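You operate a simulated robot arm through the tools that you are given. There is no shell and no other tool. Be economical: measure what you need, move in short steps, check, and stop when the job is done.

You are at the controls of a simulated robot arm. One attempt, no reset.

## Task
Put the green can in the turntable's tote, reset, switch to auto and send it up. Set down upright: what you pick out.

Only the result counts: the job must be done as asked and must still hold three seconds after the hand-in. Knocking over, shifting, dropping, spilling or breaking anything else fails it.

## Robot
A 6-joint arm with a two-finger parallel gripper, fixed in place. Base frame: the origin is at the foot of the arm, x ahead of it, y to its left, z up. Readings come in mm, rad, newtons and seconds.
With the tool pointing down near the work surface it reaches from about 100 to 600 mm from the base axis. Its first joint turns from -1.152 to 1.152 rad. Payload 2.9 kg.
The tool frame sits at the grasp point between the pads (the TCP): z along the fingers, y along the line on which they close. The tips reach 30 mm beyond it. The gripper opens to 110 mm. The fingers are 20 mm wide and 10 mm thick; the gripper's body (48 by 112 mm) begins 55 mm behind the TCP.
Orientation is that of the tool frame in the base frame, as a unit quaternion [w, x, y, z]. With the fingers straight down and closing along the base's y, the tool's x points along the base's -x, its y along +y and its z along -z.

## Interface
- The arm moves only by the tool arm_command. Its argument "motion" is a list of rows, each an object of numbers (a shift or turn left out is 0, a gripper value left out holds the last): "x", "y", "z": the shift along the base's x, y, z in units of 500 mm (1.0 is 500 mm); "ax", "ay", "az": the turn, a rotation vector about the base's x, y, z in units of 180 degrees (1.0 is 180 degrees). In form: [{"x": .., "y": .., "z": .., "ax": .., "ay": .., "az": ..}, ...]. A call has 1 to 8 rows; each row is the pose to reach, as a shift and turn from the pose commanded when the call began. "gripper" is the finger opening in m, from 0 to 0.11, set as the call begins (left out, the last holds). A call with a number of a shift or a turn outside -1 to 1 is refused whole. Rows are played at 5 a second. More than 50 mm and 0.15 rad between two rows, or a gripper value outside its range, and nothing of the call is played. Where a pose cannot be reached the arm comes as near as it can. A force on the tool above 40 N (or 10 N above the force at the start of the call, whichever is more), or a blocked arm, ends the call early, and 0.2 s more pass. Each finger travels about 108 mm/s and halts on what it meets, pressing with about 30 N; the grip force reading is that of the motor and also rises with nothing between the fingers. The clock runs only during rows and for 0.2 s after the last one: add rows that repeat a pose to give the fingers time. The reply holds the time, the measured pose of the TCP, the force on the tool along the base axes, the opening and the grip force, in the units named above and with some noise, with the torque about the TCP (base axes, N m) and any sound that the robot's microphone picked up.
- Cameras (640 x 400 px; columns grow to the right, rows downward): "scene" is fixed at [50.9, 425.9, 1367.4]; the picture's right is [-0.93, -0.38, 0.00], its down [-0.28, 0.67, -0.69] and it looks along [0.26, -0.63, -0.73] (base axes); focal length 214 px, centre (320, 200). "wrist" rides on the gripper at [72, 17, -103] in the tool frame; the picture's right is [-0.23, 0.97, 0.00], its down [-0.76, -0.18, -0.62] and it looks along [-0.61, -0.14, 0.78] (tool axes); focal length 222 px, centre (320, 200). There is no depth. A picture from a camera that has moved, and an enlarged one, comes with that camera's place and axes in the base frame and with its lens.
- get_image(camera): a new picture of that camera. It takes no simulated time.
- inspect(camera, box): a new picture of the part [left, top, right, bottom] of that camera's present view, enlarged. It takes no simulated time.
- close_job(): hands the job in; it is judged then, once.

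Work in short steps. Places have to be worked out from the pictures, the camera data and where the tool is seen: move nearer, look again, correct. Check each grasp and each placing, and mend what went wrong. You have 120 turns and 84 pictures in all, those below and enlarged ones among them. Open the gripper and draw the arm clear of the work before you hand the job in, unless the task says otherwise; then end with one line.

The tools are called after "Request:" as name(argument=value, ...) on one line, values as JSON. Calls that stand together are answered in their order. arm_command: Moves the arm, as the interface text tells. Its arguments: {"type":"object","properties":{"motion":{"type":"array","items":{"type":"object","properties":{"x":{"type":"number"},"y":{"type":"number"},"z":{"type":"number"},"ax":{"type":"number"},"ay":{"type":"number"},"az":{"type":"number"}}}},"gripper":{"type":"number"}},"required":["motion"]} The other tools are called the same way: get_image (camera) takes a picture; inspect (camera, box) takes an enlarged picture of a part of a camera's view; close_job () hands the job in.

At the start:

```text
clock: 0.0
eef_pos: [342.0, -168.5, 1324.7]
orientation: [0.001, 0.001, 1.0, -0.001]
ft_force: [-0.3, 0.1, -0.2]
ft_torque: [-0.01, 0.01, 0.0]
finger_gap: 109.9
finger_force: 0.1
```

scene: 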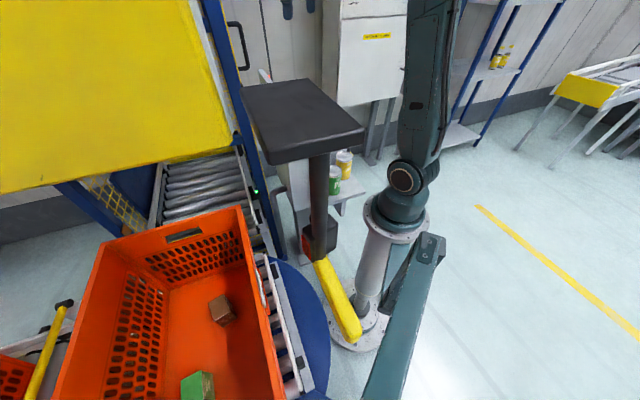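
wrist: 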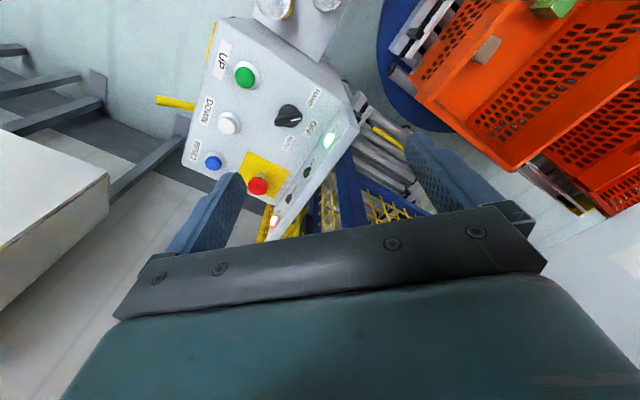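

I start by looking closer at the console and the cans, in both cameras.

Request:
inspect(camera="wrist", box=[150, 0, 390, 240])

Request:
inspect(camera="scene", box=[230, 60, 430, 360])

```text
1.67 times, centred on (270, 120) of wrist
camera zoom: at [270.8, -152.1, 1428.4], right [0.23, 0.97, 0.0], down [0.76, -0.18, 0.62], along [0.61, -0.14, -0.78], focal length 370 px, centre (403, 333)
```

zoom: 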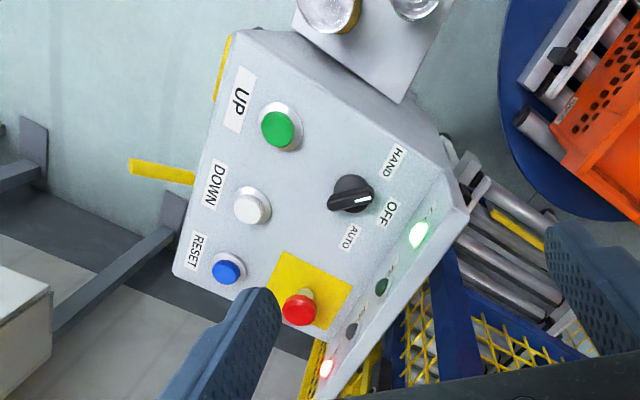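

```text
1.33 times, centred on (330, 210) of scene
camera zoom: at [50.9, 425.9, 1367.4], right [-0.93, -0.38, 0.0], down [-0.28, 0.67, -0.69], along [0.26, -0.63, -0.73], focal length 286 px, centre (307, 187)
```

zoom: 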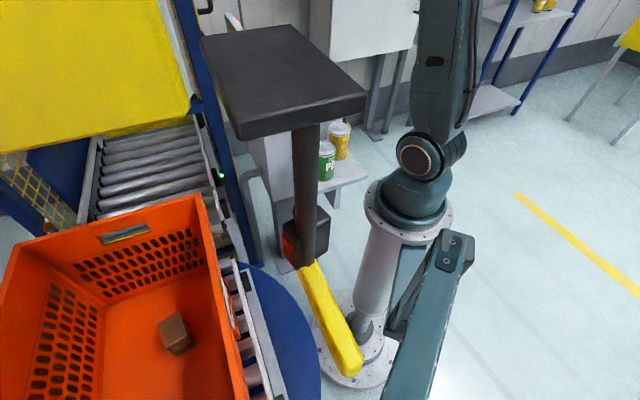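

The green can appears near (240,-130) with its top at z≈907, and a yellow can near (225,-233). A dark plate on a pole near the scene camera is unclear, so I turn the tool about z to look toward the turntable side.

Request:
arm_command(motion=[{"az": 0.045}, {"az": 0.09}, {"az": 0.135}, {"az": 0.18}, {"az": 0.225}, {"az": 0.27}, {"az": 0.315}, {"az": 0.36}])

Request:
get_image(camera="wrist")

Request:
get_image(camera="scene")

```text
clock: 1.8
eef_pos: [343.1, -167.4, 1324.3]
orientation: [0.001, -0.536, 0.844, -0.001]
ft_force: [-0.6, -0.6, 0.3]
ft_torque: [-0.01, 0.01, -0.02]
finger_gap: 110.0
finger_force: 0.1
```

```text
79 pictures are left
camera wrist: at [297.4, -227.7, 1428.4], right [-0.79, 0.62, 0.0], down [0.48, 0.61, 0.62], along [0.39, 0.49, -0.78], focal length 222 px, centre (320, 200)
```

wrist: 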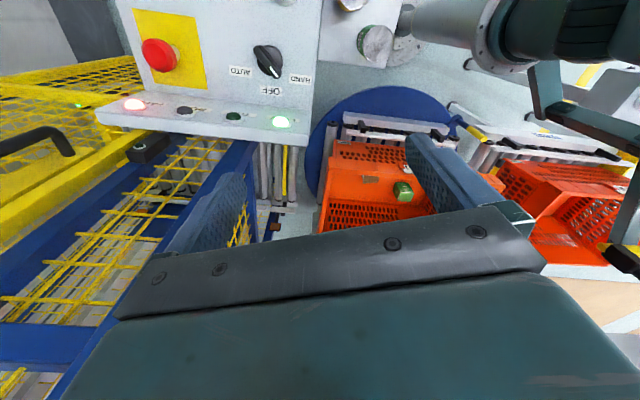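

```text
78 pictures are left
```

scene: 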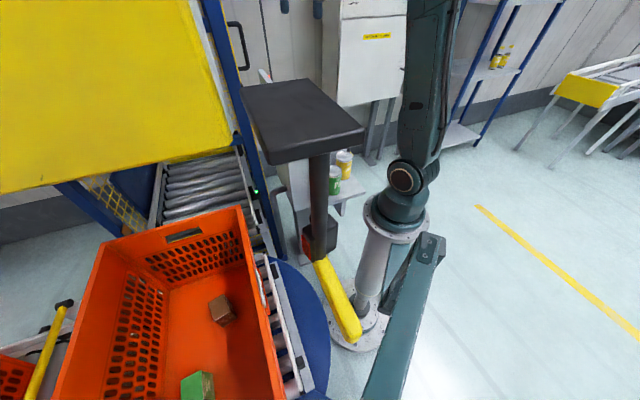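

The right of the wrist view shows bars with yellow ends near the arm; I zoom in there and on the panel.

Request:
inspect(camera="wrist", box=[320, 0, 640, 280])

Request:
inspect(camera="wrist", box=[80, 0, 330, 150])

```text
1.43 times, centred on (480, 140) of wrist
camera zoom: at [297.4, -227.7, 1428.4], right [-0.79, 0.62, 0.0], down [0.48, 0.61, 0.62], along [0.39, 0.49, -0.78], focal length 317 px, centre (91, 286)
```

zoom: 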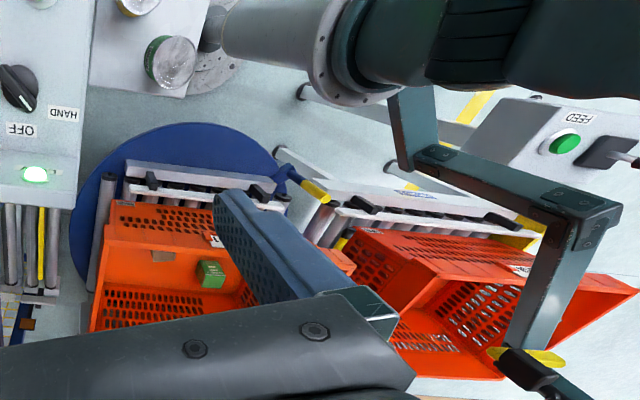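

```text
2.56 times, centred on (205, 75) of wrist
camera zoom: at [297.4, -227.7, 1428.4], right [-0.79, 0.62, 0.0], down [0.48, 0.61, 0.62], along [0.39, 0.49, -0.78], focal length 569 px, centre (614, 520)
```

zoom: 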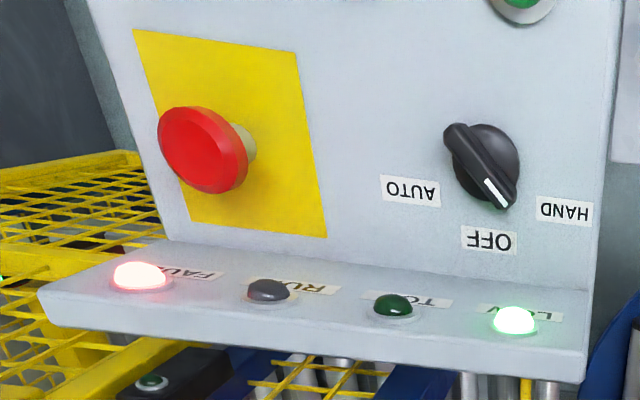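

To locate the dark plate/pole, I turn further.

Request:
arm_command(motion=[{"az": 0.045}, {"az": 0.09}, {"az": 0.135}, {"az": 0.18}, {"az": 0.2}])

Request:
get_image(camera="wrist")

Request:
inspect(camera="scene", box=[230, 150, 450, 400])

```text
clock: 3.0
eef_pos: [342.3, -170.0, 1324.8]
orientation: [-0.001, 0.771, -0.637, 0.001]
ft_force: [0.0, -0.2, 0.2]
ft_torque: [-0.02, -0.02, 0.0]
finger_gap: 110.0
finger_force: 0.1
```

```text
75 pictures are left
camera wrist: at [340.6, -244.0, 1428.4], right [-1.0, 0.04, 0.0], down [0.03, 0.78, 0.62], along [0.02, 0.62, -0.78], focal length 222 px, centre (320, 200)
```

wrist: 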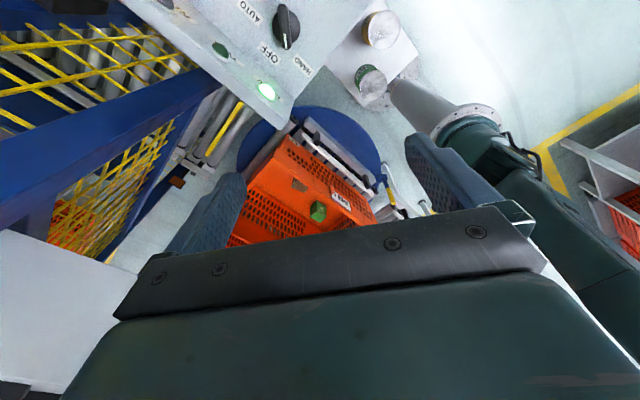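

```text
1.60 times, centred on (340, 275) of scene
camera zoom: at [50.9, 425.9, 1367.4], right [-0.93, -0.38, 0.0], down [-0.28, 0.67, -0.69], along [0.26, -0.63, -0.73], focal length 343 px, centre (288, 80)
```

zoom: 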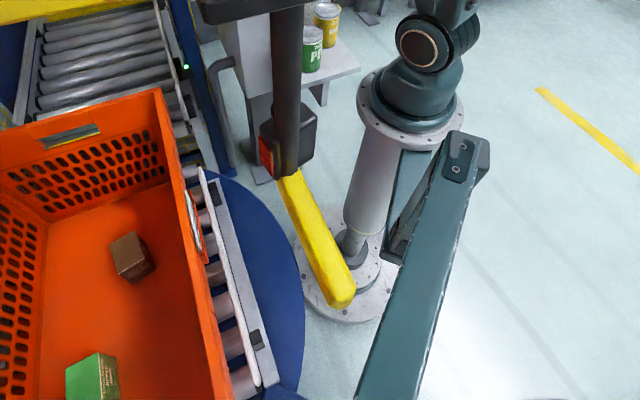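

The dark pole and plate look like a stand near (50–140, 280–420, 1100–1350), off my route. Now I zoom on the tote in this view to get its walls.

Request:
inspect(camera="wrist", box=[200, 90, 440, 250])

Request:
inspect(camera="wrist", box=[170, 0, 430, 110])

```text
2.50 times, centred on (320, 170) of wrist
camera zoom: at [340.6, -244.0, 1428.4], right [-1.0, 0.04, 0.0], down [0.03, 0.78, 0.62], along [0.02, 0.62, -0.78], focal length 555 px, centre (320, 275)
```

zoom: 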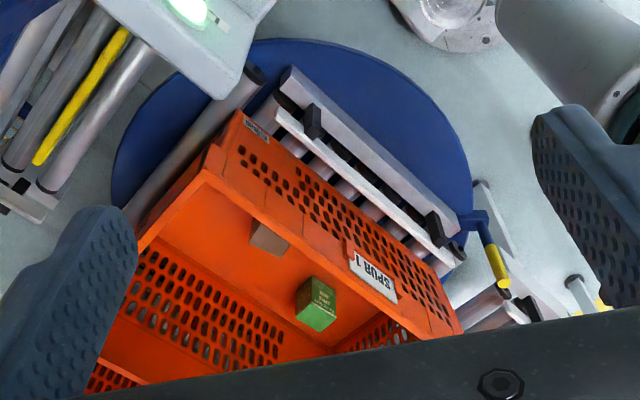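

```text
2.46 times, centred on (300, 55) of wrist
camera zoom: at [340.6, -244.0, 1428.4], right [-1.0, 0.04, 0.0], down [0.03, 0.78, 0.62], along [0.02, 0.62, -0.78], focal length 547 px, centre (369, 557)
```

zoom: 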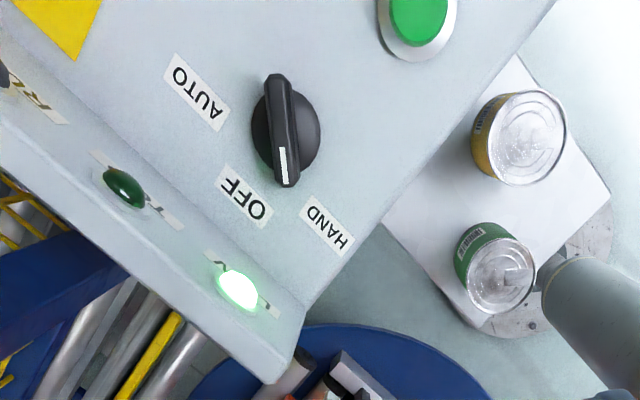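

Estimates: green can (228,-133), top z≈907; tote rim corner (494,81,812), tote at 45°; console edge about 118 mm from the can. I move above the can at z≈1125 and look again.

Request:
arm_command(motion=[{"x": -0.0456, "y": 0.0144, "z": -0.08}, {"x": -0.0912, "y": 0.0288, "z": -0.16}, {"x": -0.1368, "y": 0.0432, "z": -0.24}, {"x": -0.1824, "y": 0.0576, "z": -0.32}, {"x": -0.228, "y": 0.072, "z": -0.4}])

Request:
get_image(camera="wrist")

Request:
get_image(camera="scene")

```text
clock: 4.2
eef_pos: [229.8, -134.7, 1123.8]
orientation: [-0.001, 0.771, -0.637, 0.0]
ft_force: [0.1, 0.0, -0.1]
ft_torque: [0.0, -0.01, 0.0]
finger_gap: 110.0
finger_force: 0.1
```

```text
71 pictures are left
camera wrist: at [226.9, -208.6, 1227.5], right [-1.0, 0.04, 0.0], down [0.03, 0.78, 0.62], along [0.03, 0.62, -0.78], focal length 222 px, centre (320, 200)
```

wrist: 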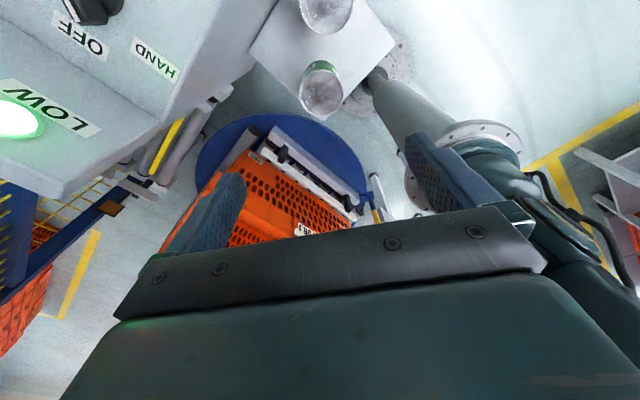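

```text
70 pictures are left
```

scene: 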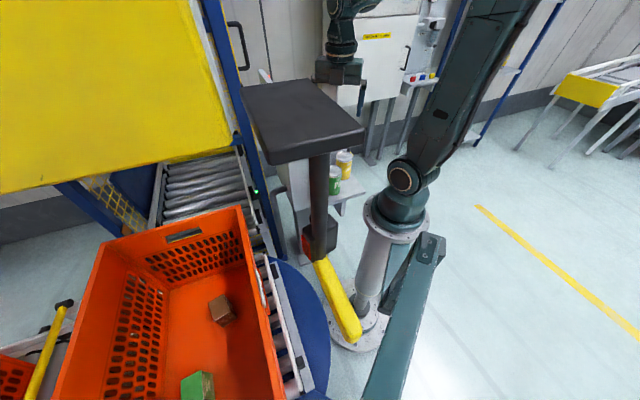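

Zoom on the cans to refine the position.

Request:
inspect(camera="wrist", box=[240, 0, 420, 140])

Request:
inspect(camera="scene", box=[300, 130, 380, 220])

```text
2.86 times, centred on (330, 70) of wrist
camera zoom: at [226.9, -208.6, 1227.5], right [-1.0, 0.04, 0.0], down [0.03, 0.78, 0.62], along [0.03, 0.62, -0.78], focal length 635 px, centre (291, 571)
```

zoom: 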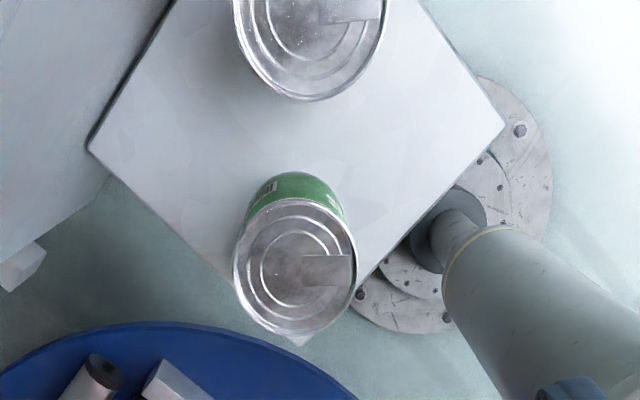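

```text
4.44 times, centred on (340, 175) of scene
camera zoom: at [50.9, 425.9, 1367.4], right [-0.93, -0.38, 0.0], down [-0.28, 0.67, -0.69], along [0.26, -0.63, -0.73], focal length 953 px, centre (231, 311)
```

zoom: 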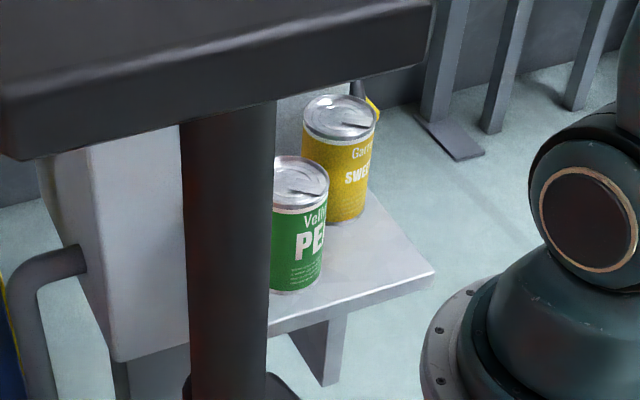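

The can top is ≈(229,-131) at z≈885–900. I lower to TCP z≈975 over it and check.

Request:
arm_command(motion=[{"z": -0.08, "y": 0.006}, {"z": -0.16, "y": 0.006}, {"z": -0.24, "y": 0.006}, {"z": -0.3, "y": 0.006}])

Request:
get_image(camera="wrist")

Request:
get_image(camera="scene")

```text
clock: 5.2
eef_pos: [227.5, -130.7, 974.7]
orientation: [-0.001, 0.77, -0.638, -0.001]
ft_force: [0.4, 0.2, 0.2]
ft_torque: [0.01, -0.03, 0.01]
finger_gap: 110.1
finger_force: 0.1
```

```text
67 pictures are left
camera wrist: at [226.7, -205.0, 1078.3], right [-1.0, 0.04, 0.0], down [0.03, 0.78, 0.62], along [0.03, 0.62, -0.78], focal length 222 px, centre (320, 200)
```

wrist: 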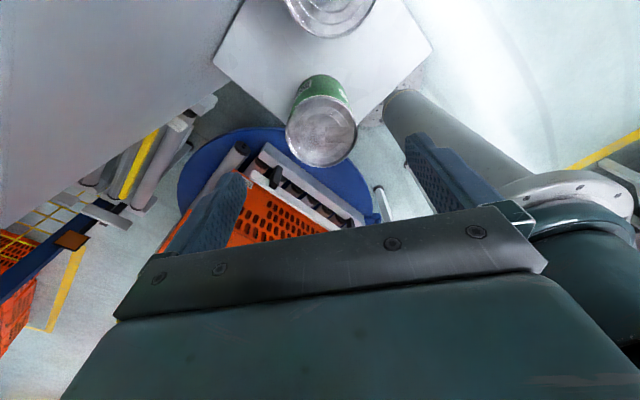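

```text
66 pictures are left
```

scene: 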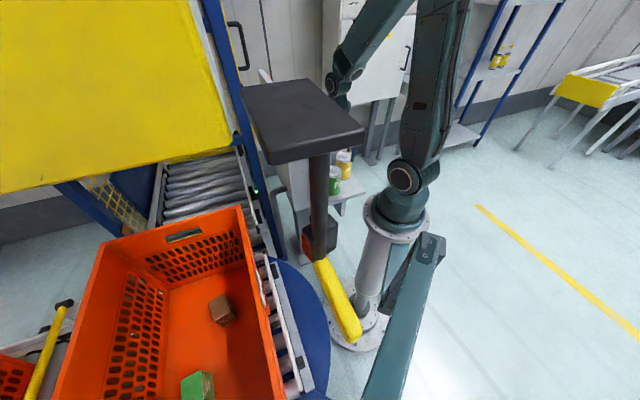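

Triangulation gives can axis (229,-129), top z≈882, diameter ≈65. I descend to TCP z≈852 with the fingers open.

Request:
arm_command(motion=[{"z": -0.06, "x": 0.002, "y": 0.003}, {"z": -0.12, "x": 0.002, "y": 0.003}, {"z": -0.18, "x": 0.002, "y": 0.003}, {"z": -0.22, "x": 0.002, "y": 0.003}, {"z": -0.246, "x": 0.002, "y": 0.003}])

Request:
get_image(camera="wrist")

Request:
inspect(camera="scene", box=[300, 100, 400, 220])

```text
clock: 6.4
eef_pos: [229.0, -128.4, 851.1]
orientation: [0.0, 0.77, -0.637, -0.001]
ft_force: [0.4, -0.6, 0.0]
ft_torque: [-0.01, 0.01, -0.01]
finger_gap: 110.1
finger_force: 0.0
```

```text
65 pictures are left
camera wrist: at [227.5, -203.3, 954.4], right [-1.0, 0.04, 0.0], down [0.03, 0.78, 0.62], along [0.03, 0.62, -0.78], focal length 222 px, centre (320, 200)
```

wrist: 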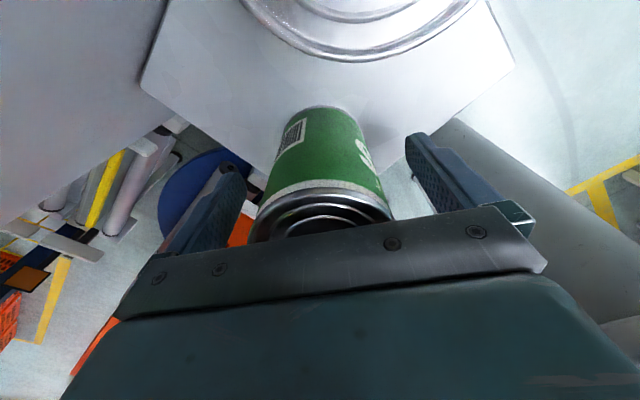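

```text
3.33 times, centred on (350, 160) of scene
camera zoom: at [50.9, 425.9, 1367.4], right [-0.93, -0.38, 0.0], down [-0.28, 0.67, -0.69], along [0.26, -0.63, -0.73], focal length 715 px, centre (220, 333)
```

zoom: 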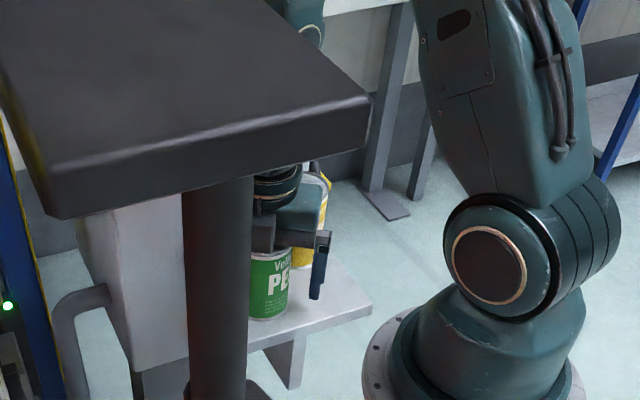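

The can stands centred between the fingers. I close the gripper.

Request:
arm_command(motion=[{"z": 0}, {"z": 0}, {"z": 0}, {"z": 0}], gripper=0.045)

```text
clock: 7.4
eef_pos: [229.6, -127.8, 852.2]
orientation: [-0.001, 0.77, -0.638, 0.0]
ft_force: [0.6, 0.3, -0.8]
ft_torque: [-0.02, -0.01, 0.01]
finger_gap: 59.2
finger_force: 30.0
```

Gripped at 59 mm. I lift straight up.

Request:
arm_command(motion=[{"z": 0.02}, {"z": 0.06}, {"z": 0.12}, {"z": 0.2}, {"z": 0.3}, {"z": 0.4}])

Request:
get_image(camera="wrist")

```text
clock: 8.8
eef_pos: [228.1, -128.6, 1053.5]
orientation: [-0.001, 0.77, -0.638, 0.0]
ft_force: [-0.8, 0.1, -3.0]
ft_torque: [0.02, -0.01, -0.02]
finger_gap: 59.1
finger_force: 29.9
```

```text
63 pictures are left
camera wrist: at [226.8, -203.7, 1156.9], right [-1.0, 0.04, 0.0], down [0.03, 0.78, 0.62], along [0.03, 0.62, -0.78], focal length 222 px, centre (320, 200)
```

wrist: 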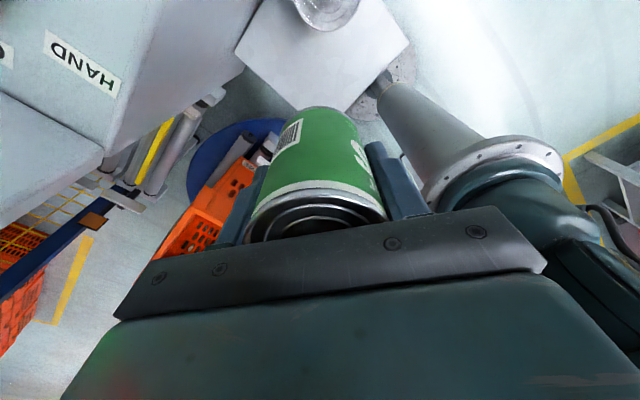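

Can held. I raise further, then carry it toward the tote's near side for a look.

Request:
arm_command(motion=[{"z": 0.08}, {"z": 0.16}, {"z": 0.17, "x": 0.02, "y": 0.08}, {"z": 0.17, "x": 0.05, "y": 0.17}, {"z": 0.17, "x": 0.09, "y": 0.25}, {"z": 0.17, "x": 0.13, "y": 0.33}, {"z": 0.17, "x": 0.17, "y": 0.41}, {"z": 0.17, "x": 0.21, "y": 0.48}])

Request:
get_image(camera="wrist")

Request:
get_image(camera="scene")

```text
clock: 10.6
eef_pos: [330.8, 104.9, 1136.3]
orientation: [0.0, 0.766, -0.642, -0.001]
ft_force: [1.5, 0.2, -2.5]
ft_torque: [-0.02, -0.01, 0.0]
finger_gap: 59.3
finger_force: 30.1
```

```text
62 pictures are left
camera wrist: at [327.3, 30.9, 1240.3], right [-1.0, 0.05, 0.0], down [0.04, 0.78, 0.62], along [0.03, 0.62, -0.78], focal length 222 px, centre (320, 200)
```

wrist: 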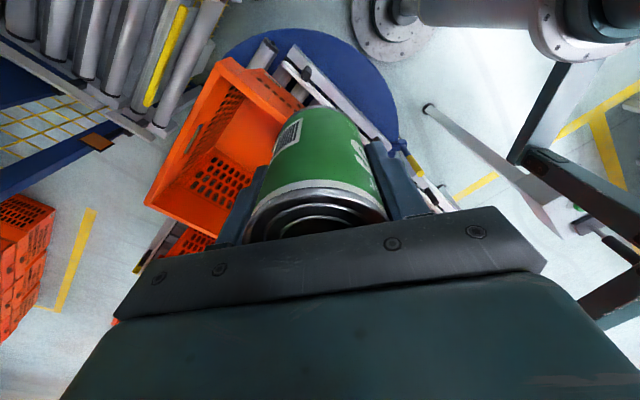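

```text
61 pictures are left
```

scene: 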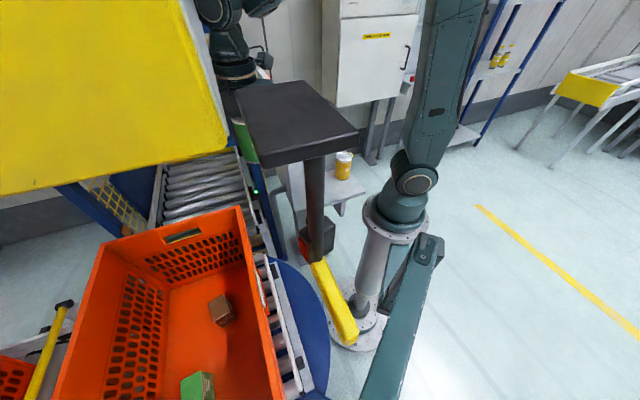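

The dark plate seems slightly shifted from before; I check that closely.

Request:
inspect(camera="scene", box=[230, 60, 450, 360])

Request:
inspect(camera="wrist", box=[380, 40, 640, 330])

```text
1.33 times, centred on (340, 210) of scene
camera zoom: at [48.7, 423.5, 1368.3], right [-0.93, -0.38, 0.0], down [-0.27, 0.68, -0.68], along [0.26, -0.63, -0.73], focal length 286 px, centre (293, 187)
```

zoom: 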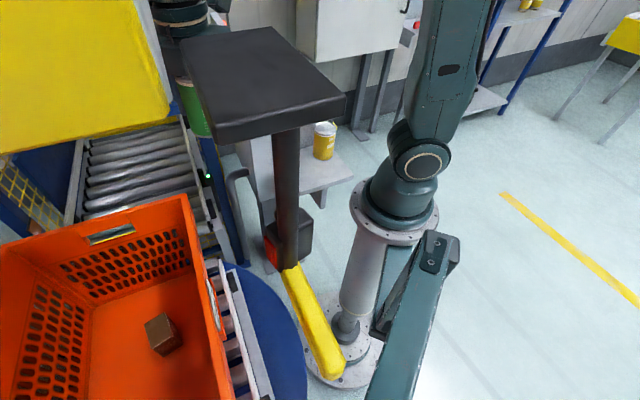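

```text
1.38 times, centred on (510, 185) of wrist
camera zoom: at [327.3, 30.9, 1240.3], right [-1.0, 0.05, 0.0], down [0.04, 0.78, 0.62], along [0.03, 0.62, -0.78], focal length 306 px, centre (58, 221)
```

zoom: 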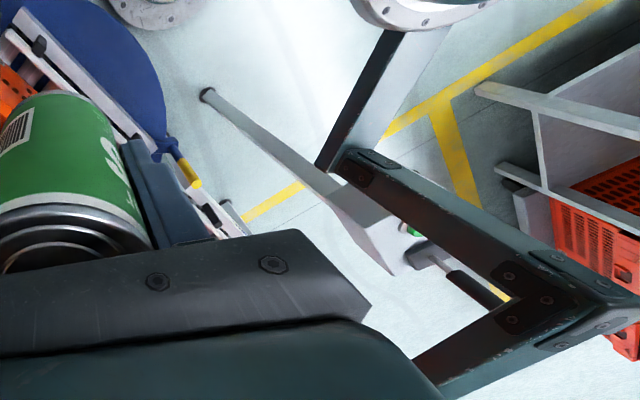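

The scene camera itself moved about 3 mm; nothing else changed. I choose a free spot in the tote near (502,240), inside the near corner and well away from the stand, and turn the tool so the camera will face into the tote (yaw −144° in stages) while moving over.

Request:
arm_command(motion=[{"az": -0.045}, {"az": -0.09}, {"az": -0.135}, {"az": -0.18}, {"az": -0.225}, {"az": -0.27}, {"az": -0.315}, {"az": -0.36}])

Request:
arm_command(motion=[{"az": -0.045, "x": 0.04, "y": 0.03}, {"az": -0.09, "x": 0.08, "y": 0.06}, {"az": -0.135, "x": 0.12, "y": 0.09}, {"az": -0.18, "x": 0.16, "y": 0.12}, {"az": -0.225, "x": 0.2, "y": 0.15}, {"az": -0.27, "x": 0.22, "y": 0.17}, {"az": -0.315, "x": 0.24, "y": 0.18}, {"az": -0.36, "x": 0.26, "y": 0.2}])

Request:
get_image(camera="wrist")

Request:
get_image(camera="scene")

```text
clock: 12.4
eef_pos: [330.6, 105.7, 1136.8]
orientation: [0.0, -0.303, 0.953, -0.001]
ft_force: [-0.4, -0.7, -3.3]
ft_torque: [0.03, 0.03, -0.03]
finger_gap: 59.3
finger_force: 30.3
```

```text
clock: 13.2
eef_pos: [324.0, 102.6, 1137.5]
orientation: [-0.017, -0.096, 0.995, -0.009]
ft_force: [-0.1, 0.0, -3.5]
ft_torque: [0.0, -0.02, -0.02]
finger_gap: 59.6
finger_force: 29.5
stopped in row 3: the arm was blocked; the commanded pose is now the measured one
```

```text
58 pictures are left
camera wrist: at [253.9, 106.6, 1244.0], right [0.04, 1.0, -0.02], down [0.8, -0.02, 0.6], along [0.6, -0.04, -0.8], focal length 222 px, centre (320, 200)
```

wrist: 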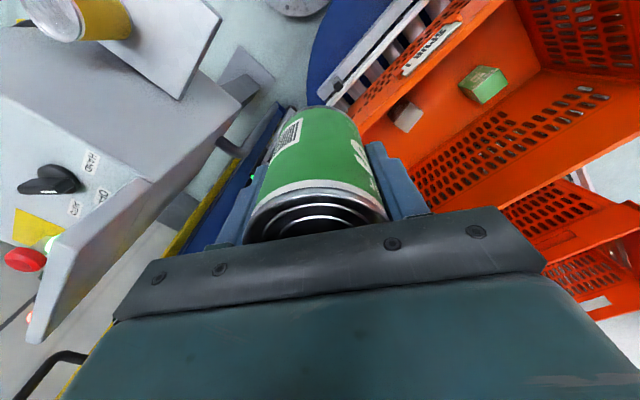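

```text
57 pictures are left
```

scene: 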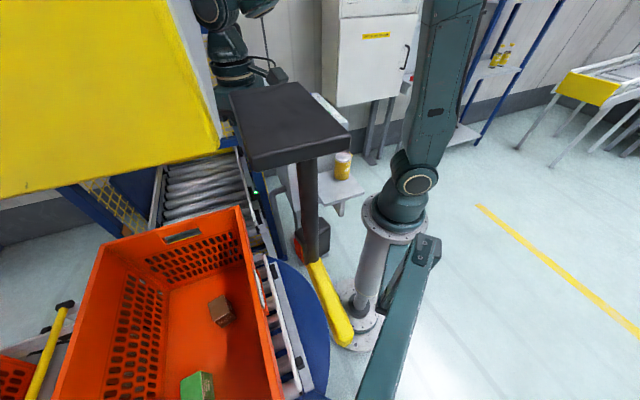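

The arm got blocked; I check the scene closely for what it touches.

Request:
inspect(camera="scene", box=[160, 0, 380, 180])

Request:
inspect(camera="scene", box=[360, 0, 500, 280])

```text
2.22 times, centred on (270, 90) of scene
camera zoom: at [44.8, 421.1, 1369.3], right [-0.93, -0.38, -0.01], down [-0.27, 0.68, -0.68], along [0.26, -0.63, -0.73], focal length 477 px, centre (431, 444)
```

zoom: 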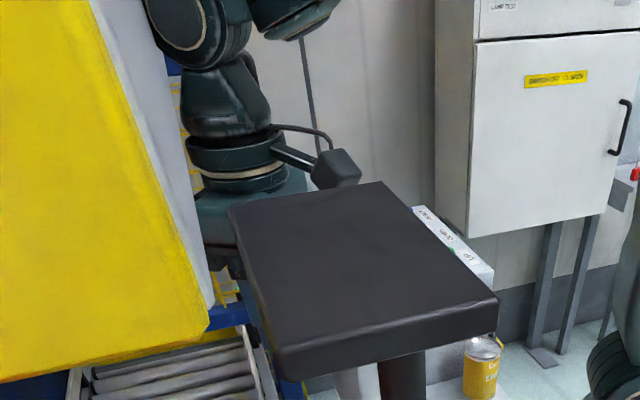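

```text
1.43 times, centred on (430, 140) of scene
camera zoom: at [44.8, 421.1, 1369.3], right [-0.93, -0.38, -0.01], down [-0.27, 0.68, -0.68], along [0.26, -0.63, -0.73], focal length 306 px, centre (163, 286)
```

zoom: 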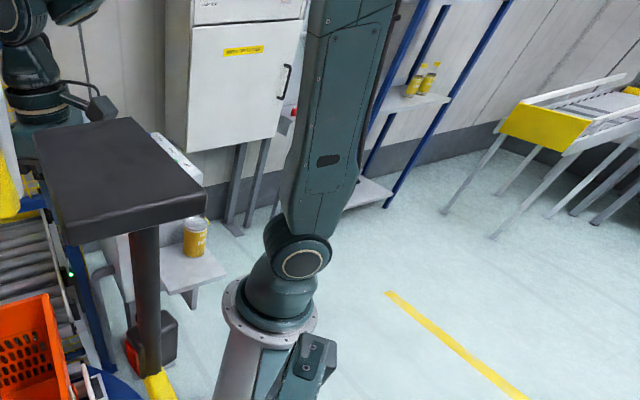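

Tool force is normal, so an upstream link or a joint limit is the likely cause. I test with a small move: tilt corrected by a step back in yaw and position.

Request:
arm_command(motion=[{"ax": 0.0034, "ay": -0.0051, "az": 0.04, "z": 0.02}, {"ax": 0.0034, "ay": -0.0051, "az": 0.08, "z": 0.04}])

```text
clock: 13.8
eef_pos: [316.1, 100.4, 1139.7]
orientation: [-0.037, -0.221, 0.975, -0.009]
ft_force: [0.8, -0.7, -3.3]
ft_torque: [-0.02, 0.0, -0.06]
finger_gap: 59.3
finger_force: 30.0
```

Request:
get_image(camera="scene")

Request:
inspect(camera="scene", box=[160, 0, 500, 220])

```text
54 pictures are left
```

scene: 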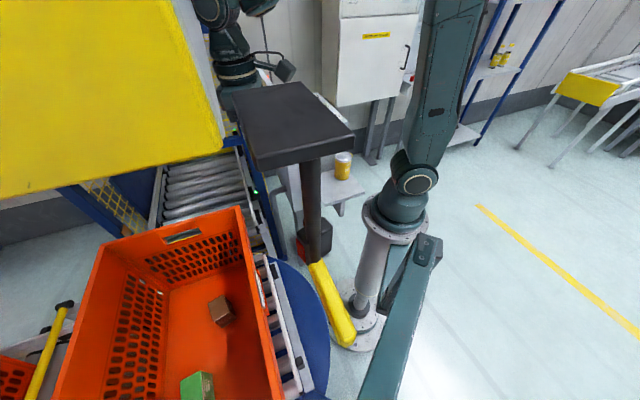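

```text
1.82 times, centred on (330, 110) of scene
camera zoom: at [46.8, 421.5, 1369.0], right [-0.93, -0.38, 0.0], down [-0.27, 0.68, -0.68], along [0.26, -0.63, -0.73], focal length 390 px, centre (302, 364)
```

zoom: 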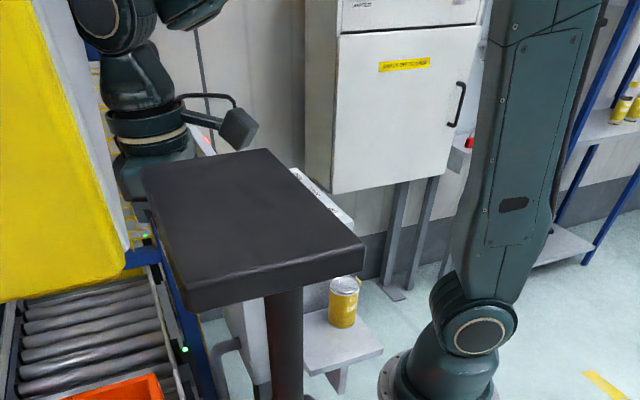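

The tool drifted against the command (tilt grew, z did not rise). I hold still for a second to see whether it settles.

Request:
arm_command(motion=[{"z": 0}, {"z": 0}, {"z": 0}, {"z": 0}, {"z": 0}])

```text
clock: 15.0
eef_pos: [317.2, 99.5, 1139.4]
orientation: [-0.035, -0.219, 0.975, -0.009]
ft_force: [0.6, 0.3, -2.4]
ft_torque: [0.0, 0.0, 0.01]
finger_gap: 59.6
finger_force: 29.8
```

It holds 18 mm below command with a tilt: a higher link seems to press against something overhead as J1 swings. I go down, away from it, and check that the pose tracks again.

Request:
arm_command(motion=[{"z": -0.04}, {"z": -0.1}, {"z": -0.16}, {"z": -0.22}, {"z": -0.22}])

Request:
inspect(camera="scene", box=[160, 0, 500, 220])

```text
clock: 16.2
eef_pos: [332.6, 113.8, 1044.6]
orientation: [-0.012, -0.228, 0.973, -0.007]
ft_force: [-0.2, -0.1, -3.3]
ft_torque: [-0.01, 0.02, 0.03]
finger_gap: 59.5
finger_force: 30.0
```

```text
1.82 times, centred on (330, 110) of scene
camera zoom: at [50.9, 426.0, 1367.4], right [-0.93, -0.38, 0.0], down [-0.28, 0.67, -0.69], along [0.26, -0.63, -0.73], focal length 390 px, centre (302, 364)
```

zoom: 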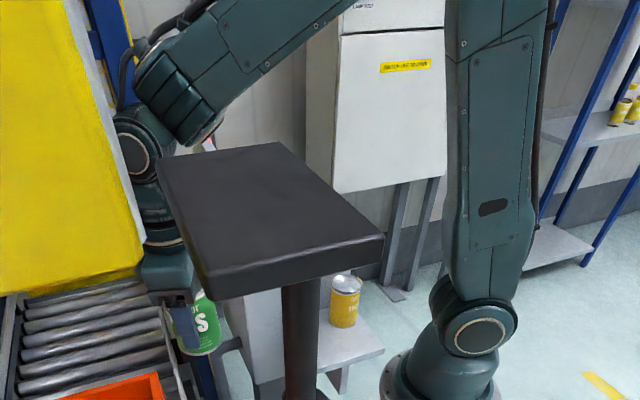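

The scene camera is back exactly where it was, so the upper arm/forearm had been leaning on the camera's springy mount; staying low avoids it. I correct the tilt and lower to z≈960 before moving out.

Request:
arm_command(motion=[{"ax": 0.0045, "ay": -0.0058, "z": -0.08}, {"ax": 0.0045, "ay": -0.0058, "z": -0.16}, {"ax": 0.0045, "ay": -0.0058, "z": -0.16}])

Request:
arm_command(motion=[{"az": -0.045}, {"az": -0.09}, {"az": -0.135}, {"az": -0.18}, {"az": -0.225}, {"az": -0.27}, {"az": -0.315}, {"az": -0.36}])

Request:
get_image(camera="wrist")

Request:
inspect(camera="scene", box=[60, 0, 500, 400])

```text
clock: 17.0
eef_pos: [333.3, 111.8, 962.7]
orientation: [0.0, -0.227, 0.974, -0.002]
ft_force: [0.8, -0.4, -3.4]
ft_torque: [0.02, -0.02, -0.04]
finger_gap: 59.2
finger_force: 30.3
```

```text
clock: 18.8
eef_pos: [332.1, 112.7, 964.0]
orientation: [-0.001, 0.33, 0.944, -0.001]
ft_force: [0.7, 0.5, -3.3]
ft_torque: [-0.01, 0.01, 0.02]
finger_gap: 59.5
finger_force: 29.7
```

```text
51 pictures are left
camera wrist: at [288.9, 170.6, 1067.6], right [0.79, 0.62, 0.0], down [0.49, -0.61, 0.62], along [0.38, -0.49, -0.78], focal length 222 px, centre (320, 200)
```

wrist: 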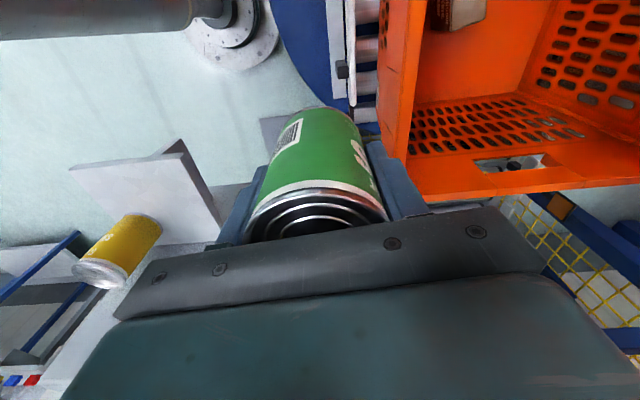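

```text
1.00 times, centred on (280, 200) of scene (not enlarged: the box is as wide or as high as the picture)
camera zoom: at [50.9, 426.0, 1367.4], right [-0.93, -0.38, 0.0], down [-0.28, 0.67, -0.69], along [0.26, -0.63, -0.73], focal length 214 px, centre (360, 200)
```

zoom: 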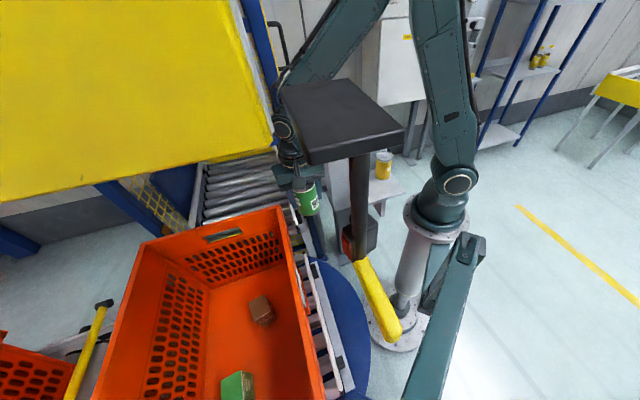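

Good clear view: tote end wall, brown block and rim agree with my map. I move over (505,244) at z≈960, yaw to −44°.

Request:
arm_command(motion=[{"az": -0.01, "x": 0.06, "y": 0.045}, {"az": -0.02, "x": 0.12, "y": 0.09}, {"az": -0.03, "x": 0.18, "y": 0.135}, {"az": -0.03, "x": 0.24, "y": 0.18}, {"az": -0.03, "x": 0.3, "y": 0.225}, {"az": -0.03, "x": 0.346, "y": 0.262}, {"az": -0.03, "x": 0.346, "y": 0.262}])

Request:
get_image(camera="wrist")

Request:
inspect(camera="scene", box=[40, 20, 420, 400])

```text
clock: 20.4
eef_pos: [505.7, 244.9, 963.5]
orientation: [-0.003, 0.373, 0.928, -0.002]
ft_force: [0.0, -1.6, -2.7]
ft_torque: [0.0, -0.03, -0.01]
finger_gap: 59.6
finger_force: 29.6
```

```text
49 pictures are left
camera wrist: at [466.6, 306.1, 1067.4], right [0.84, 0.55, 0.0], down [0.43, -0.65, 0.62], along [0.34, -0.52, -0.78], focal length 222 px, centre (320, 200)
```

wrist: 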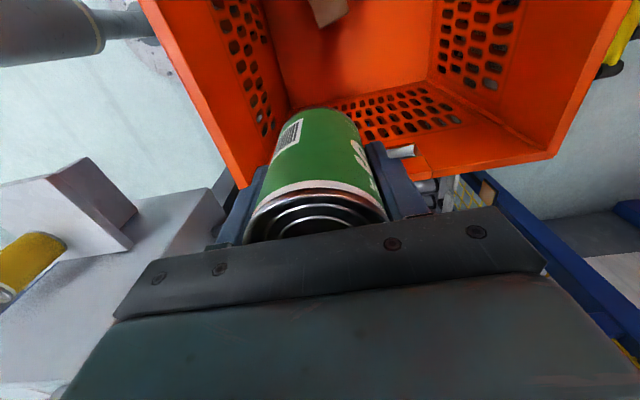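

```text
1.05 times, centred on (230, 210) of scene (not enlarged: the box is as wide or as high as the picture)
camera zoom: at [51.0, 426.0, 1367.4], right [-0.93, -0.38, 0.0], down [-0.28, 0.67, -0.69], along [0.26, -0.63, -0.73], focal length 226 px, centre (415, 190)
```

zoom: 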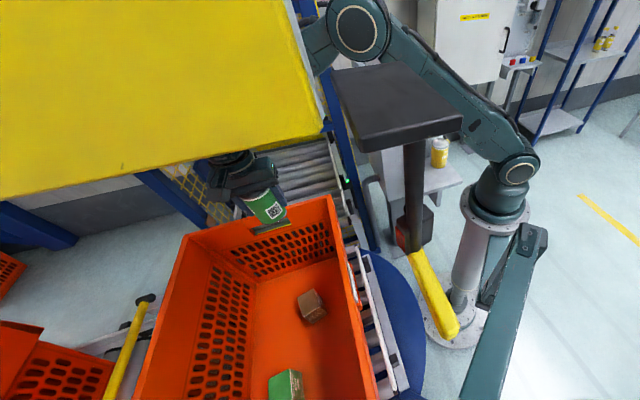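

The yellow panel hides the forearm, so it is a hood face hanging over the tote's lift end (bottom ≈1120); lowering here would bring the elbow into it. I back out the way I came and go for a spot further along the tote, in front of the hood.

Request:
arm_command(motion=[{"x": -0.08, "y": -0.055}, {"x": -0.16, "y": -0.11}, {"x": -0.24, "y": -0.17}, {"x": -0.32, "y": -0.23}, {"x": -0.4, "y": -0.27}, {"x": -0.46, "y": -0.3}, {"x": -0.46, "y": -0.3}])

Request:
arm_command(motion=[{"x": -0.02, "y": 0.06}, {"x": -0.05, "y": 0.12}, {"x": -0.08, "y": 0.17}, {"x": -0.12, "y": 0.22}, {"x": -0.12, "y": 0.22}])

Request:
get_image(camera="wrist")

Request:
inspect(camera="scene", box=[40, 0, 460, 400])

```text
clock: 22.0
eef_pos: [274.9, 94.2, 964.3]
orientation: [-0.002, 0.373, 0.928, -0.001]
ft_force: [-0.3, -0.9, -3.3]
ft_torque: [0.02, -0.02, 0.03]
finger_gap: 59.2
finger_force: 30.1
```

```text
clock: 23.2
eef_pos: [214.8, 203.1, 963.0]
orientation: [-0.002, 0.373, 0.928, -0.001]
ft_force: [-0.6, -0.1, -4.6]
ft_torque: [0.01, -0.02, 0.03]
finger_gap: 59.4
finger_force: 30.1
```

```text
47 pictures are left
camera wrist: at [176.4, 266.1, 1067.8], right [0.84, 0.54, 0.0], down [0.43, -0.66, 0.62], along [0.34, -0.52, -0.78], focal length 222 px, centre (320, 200)
```

wrist: 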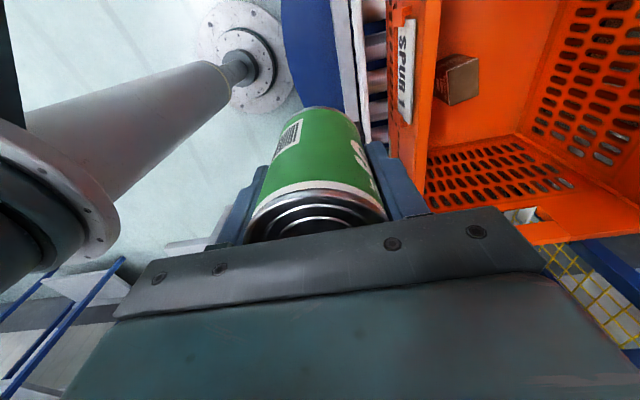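

```text
1.00 times, centred on (250, 200) of scene (not enlarged: the box is as wide or as high as the picture)
camera zoom: at [50.9, 426.0, 1367.4], right [-0.93, -0.38, 0.0], down [-0.28, 0.67, -0.69], along [0.26, -0.63, -0.73], focal length 214 px, centre (390, 200)
```

zoom: 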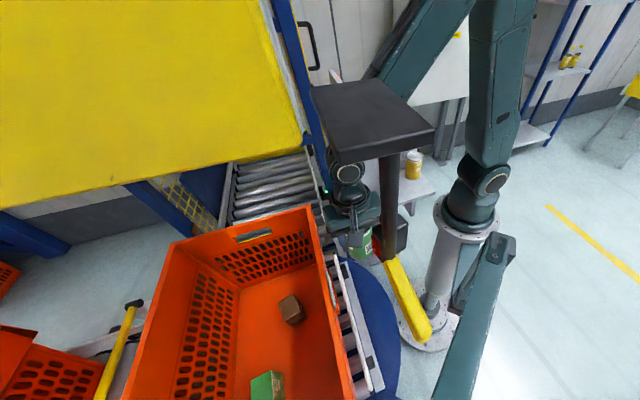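

The path is free. I move out over (362,354) at z≈963.

Request:
arm_command(motion=[{"x": 0.06, "y": 0.06}, {"x": 0.12, "y": 0.12}, {"x": 0.18, "y": 0.18}, {"x": 0.24, "y": 0.24}, {"x": 0.294, "y": 0.302}, {"x": 0.294, "y": 0.302}])

Request:
get_image(camera="wrist")

Request:
inspect(camera="scene", box=[40, 0, 460, 400])

```text
clock: 24.8
eef_pos: [327.3, 318.7, 950.5]
orientation: [-0.02, 0.374, 0.926, -0.044]
ft_force: [0.2, -0.3, -3.6]
ft_torque: [0.0, 0.0, 0.0]
finger_gap: 59.5
finger_force: 30.0
stopped in row 6: the arm was blocked; the commanded pose is now the measured one
```

```text
45 pictures are left
camera wrist: at [294.6, 386.7, 1052.1], right [0.84, 0.54, -0.09], down [0.47, -0.62, 0.63], along [0.28, -0.57, -0.77], focal length 222 px, centre (320, 200)
```

wrist: 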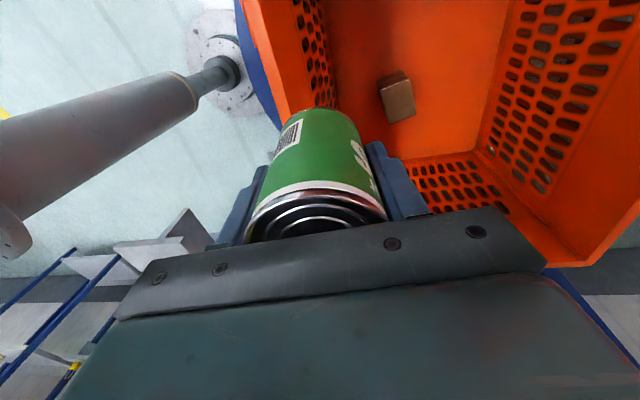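

```text
1.00 times, centred on (250, 200) of scene (not enlarged: the box is as wide or as high as the picture)
camera zoom: at [43.5, 418.3, 1370.3], right [-0.93, -0.38, -0.01], down [-0.27, 0.68, -0.68], along [0.26, -0.63, -0.73], focal length 214 px, centre (390, 200)
```

zoom: 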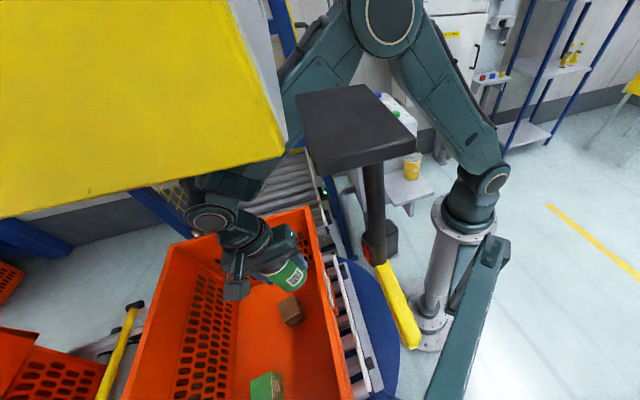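

Again something above pushed back, and the scene camera shifted the same way: the yellow board is a sloping roof over the tote, its edge near n≈−48 at z≈1290–1340, and my forearm meets it from below. I back off, straighten, and will enter lower (TCP≈900), diving as soon as the can is past the rim.

Request:
arm_command(motion=[{"x": -0.08, "y": -0.08}, {"x": -0.15, "y": -0.15, "ax": 0.0213, "ay": -0.0223}, {"x": -0.22, "y": -0.22, "z": -0.04, "ax": 0.0213, "ay": -0.0223}, {"x": -0.22, "y": -0.22, "z": -0.1, "ax": 0.0213, "ay": -0.0223}, {"x": -0.22, "y": -0.22, "z": -0.1, "ax": 0.0213, "ay": -0.0223}])

Request:
inspect(camera="scene", box=[40, 0, 460, 400])

Request:
get_image(camera="wrist")

```text
refused: row 1 steps farther than a row can; nothing moved
```

```text
1.00 times, centred on (250, 200) of scene (not enlarged: the box is as wide or as high as the picture)
camera zoom: at [43.5, 418.3, 1370.3], right [-0.93, -0.38, -0.01], down [-0.27, 0.68, -0.68], along [0.26, -0.63, -0.73], focal length 214 px, centre (390, 200)
```

zoom: 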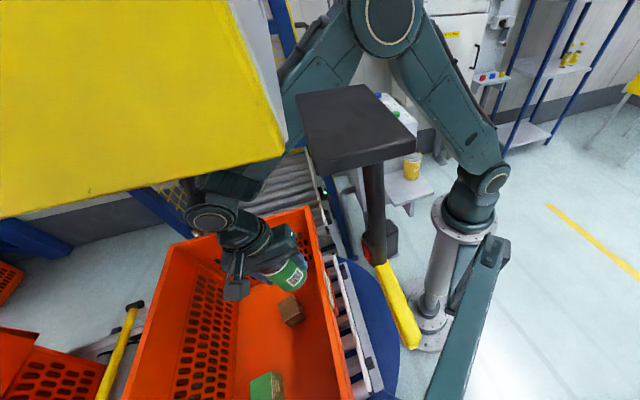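

```text
42 pictures are left
camera wrist: at [294.6, 386.7, 1052.1], right [0.84, 0.54, -0.09], down [0.47, -0.62, 0.63], along [0.28, -0.57, -0.77], focal length 222 px, centre (320, 200)
```

wrist: 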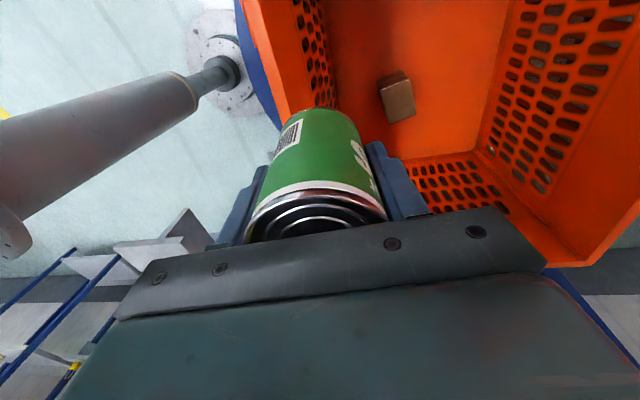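

Nothing moved. The can is in fact already just inside the near wall (n≈55, bottom ≈888), so descending here relieves the contact; I go down with tilt corrected, moving slightly inward.

Request:
arm_command(motion=[{"z": -0.06, "ax": 0.0213, "ay": -0.0223}, {"z": -0.1, "x": 0.012, "y": 0.012, "ax": 0.0213, "ay": -0.0223}, {"z": -0.14, "x": 0.026, "y": 0.026, "ax": 0.0213, "ay": -0.0223}, {"z": -0.14, "x": 0.026, "y": 0.026, "ax": 0.0213, "ay": -0.0223}])

Request:
inspect(camera="scene", box=[100, 0, 400, 320])

Request:
get_image(camera="wrist")

```text
clock: 25.8
eef_pos: [350.0, 343.2, 876.8]
orientation: [0.0, 0.374, 0.928, 0.004]
ft_force: [-0.2, -0.3, -2.5]
ft_torque: [0.0, -0.01, -0.04]
finger_gap: 59.5
finger_force: 30.2
```

```text
1.25 times, centred on (250, 160) of scene
camera zoom: at [50.9, 426.0, 1367.4], right [-0.93, -0.38, 0.0], down [-0.28, 0.67, -0.69], along [0.26, -0.63, -0.73], focal length 268 px, centre (408, 250)
```

zoom: 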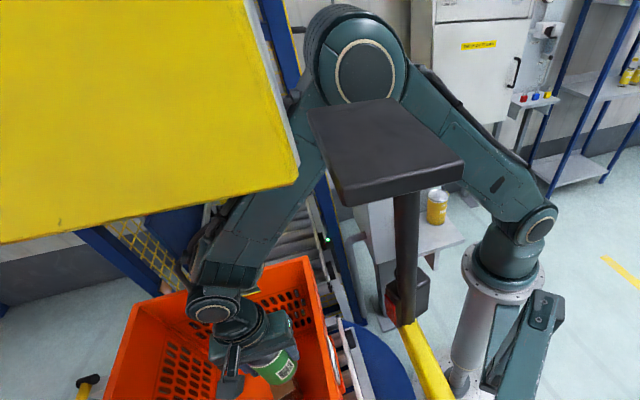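

```text
40 pictures are left
camera wrist: at [310.2, 404.2, 981.0], right [0.84, 0.54, 0.01], down [0.42, -0.66, 0.62], along [0.34, -0.52, -0.78], focal length 222 px, centre (320, 200)
```

wrist: 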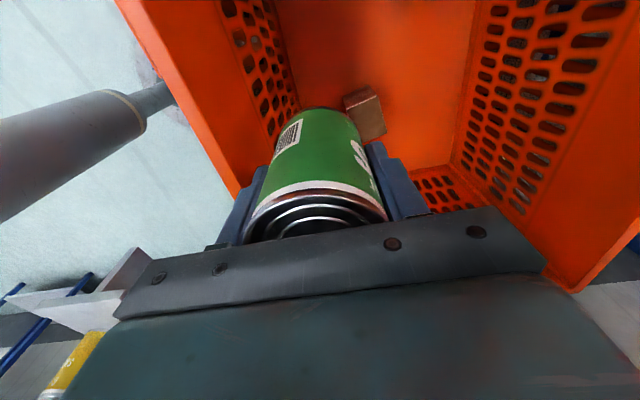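

Free again (scene camera home). The brown block is close on one side, so I shift to (352,392) (a≈318, n≈125) and descend to z≈690.

Request:
arm_command(motion=[{"y": 0.05, "x": 0.002, "z": -0.06}, {"y": 0.098, "x": 0.004, "z": -0.13}, {"y": 0.098, "x": 0.004, "z": -0.22}, {"y": 0.098, "x": 0.004, "z": -0.3}, {"y": 0.098, "x": 0.004, "z": -0.37}, {"y": 0.098, "x": 0.004, "z": -0.37}])

Request:
inspect(camera="scene", box=[50, 60, 390, 400])

Request:
get_image(camera="wrist")

```text
clock: 27.2
eef_pos: [353.0, 392.4, 691.2]
orientation: [0.0, 0.375, 0.927, 0.004]
ft_force: [0.1, -0.1, -3.9]
ft_torque: [-0.02, -0.02, -0.07]
finger_gap: 59.4
finger_force: 29.6
```

```text
1.18 times, centred on (220, 230) of scene
camera zoom: at [50.9, 426.0, 1367.4], right [-0.93, -0.38, 0.0], down [-0.28, 0.67, -0.69], along [0.26, -0.63, -0.73], focal length 252 px, centre (438, 165)
```

zoom: 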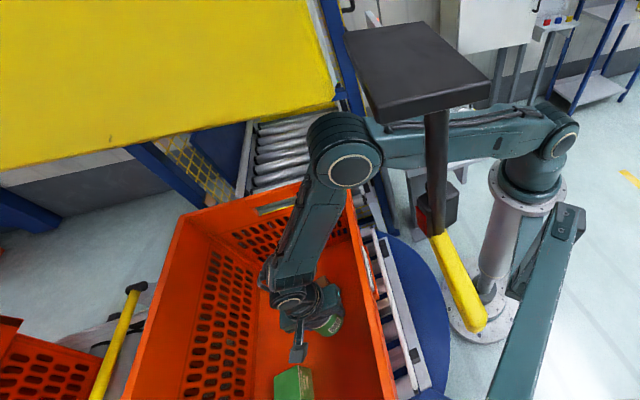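

```text
38 pictures are left
camera wrist: at [311.7, 452.9, 795.1], right [0.84, 0.54, 0.01], down [0.42, -0.66, 0.62], along [0.34, -0.52, -0.78], focal length 222 px, centre (320, 200)
```

wrist: 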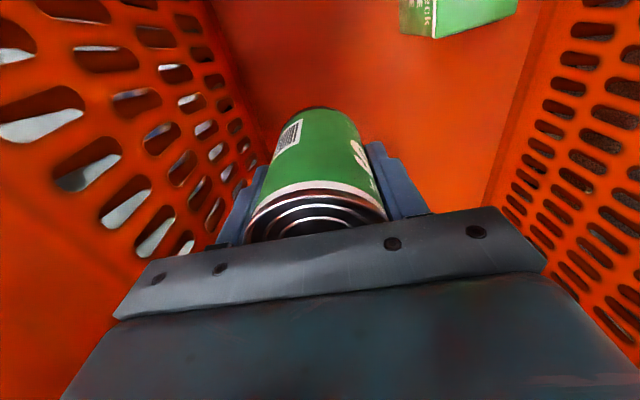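

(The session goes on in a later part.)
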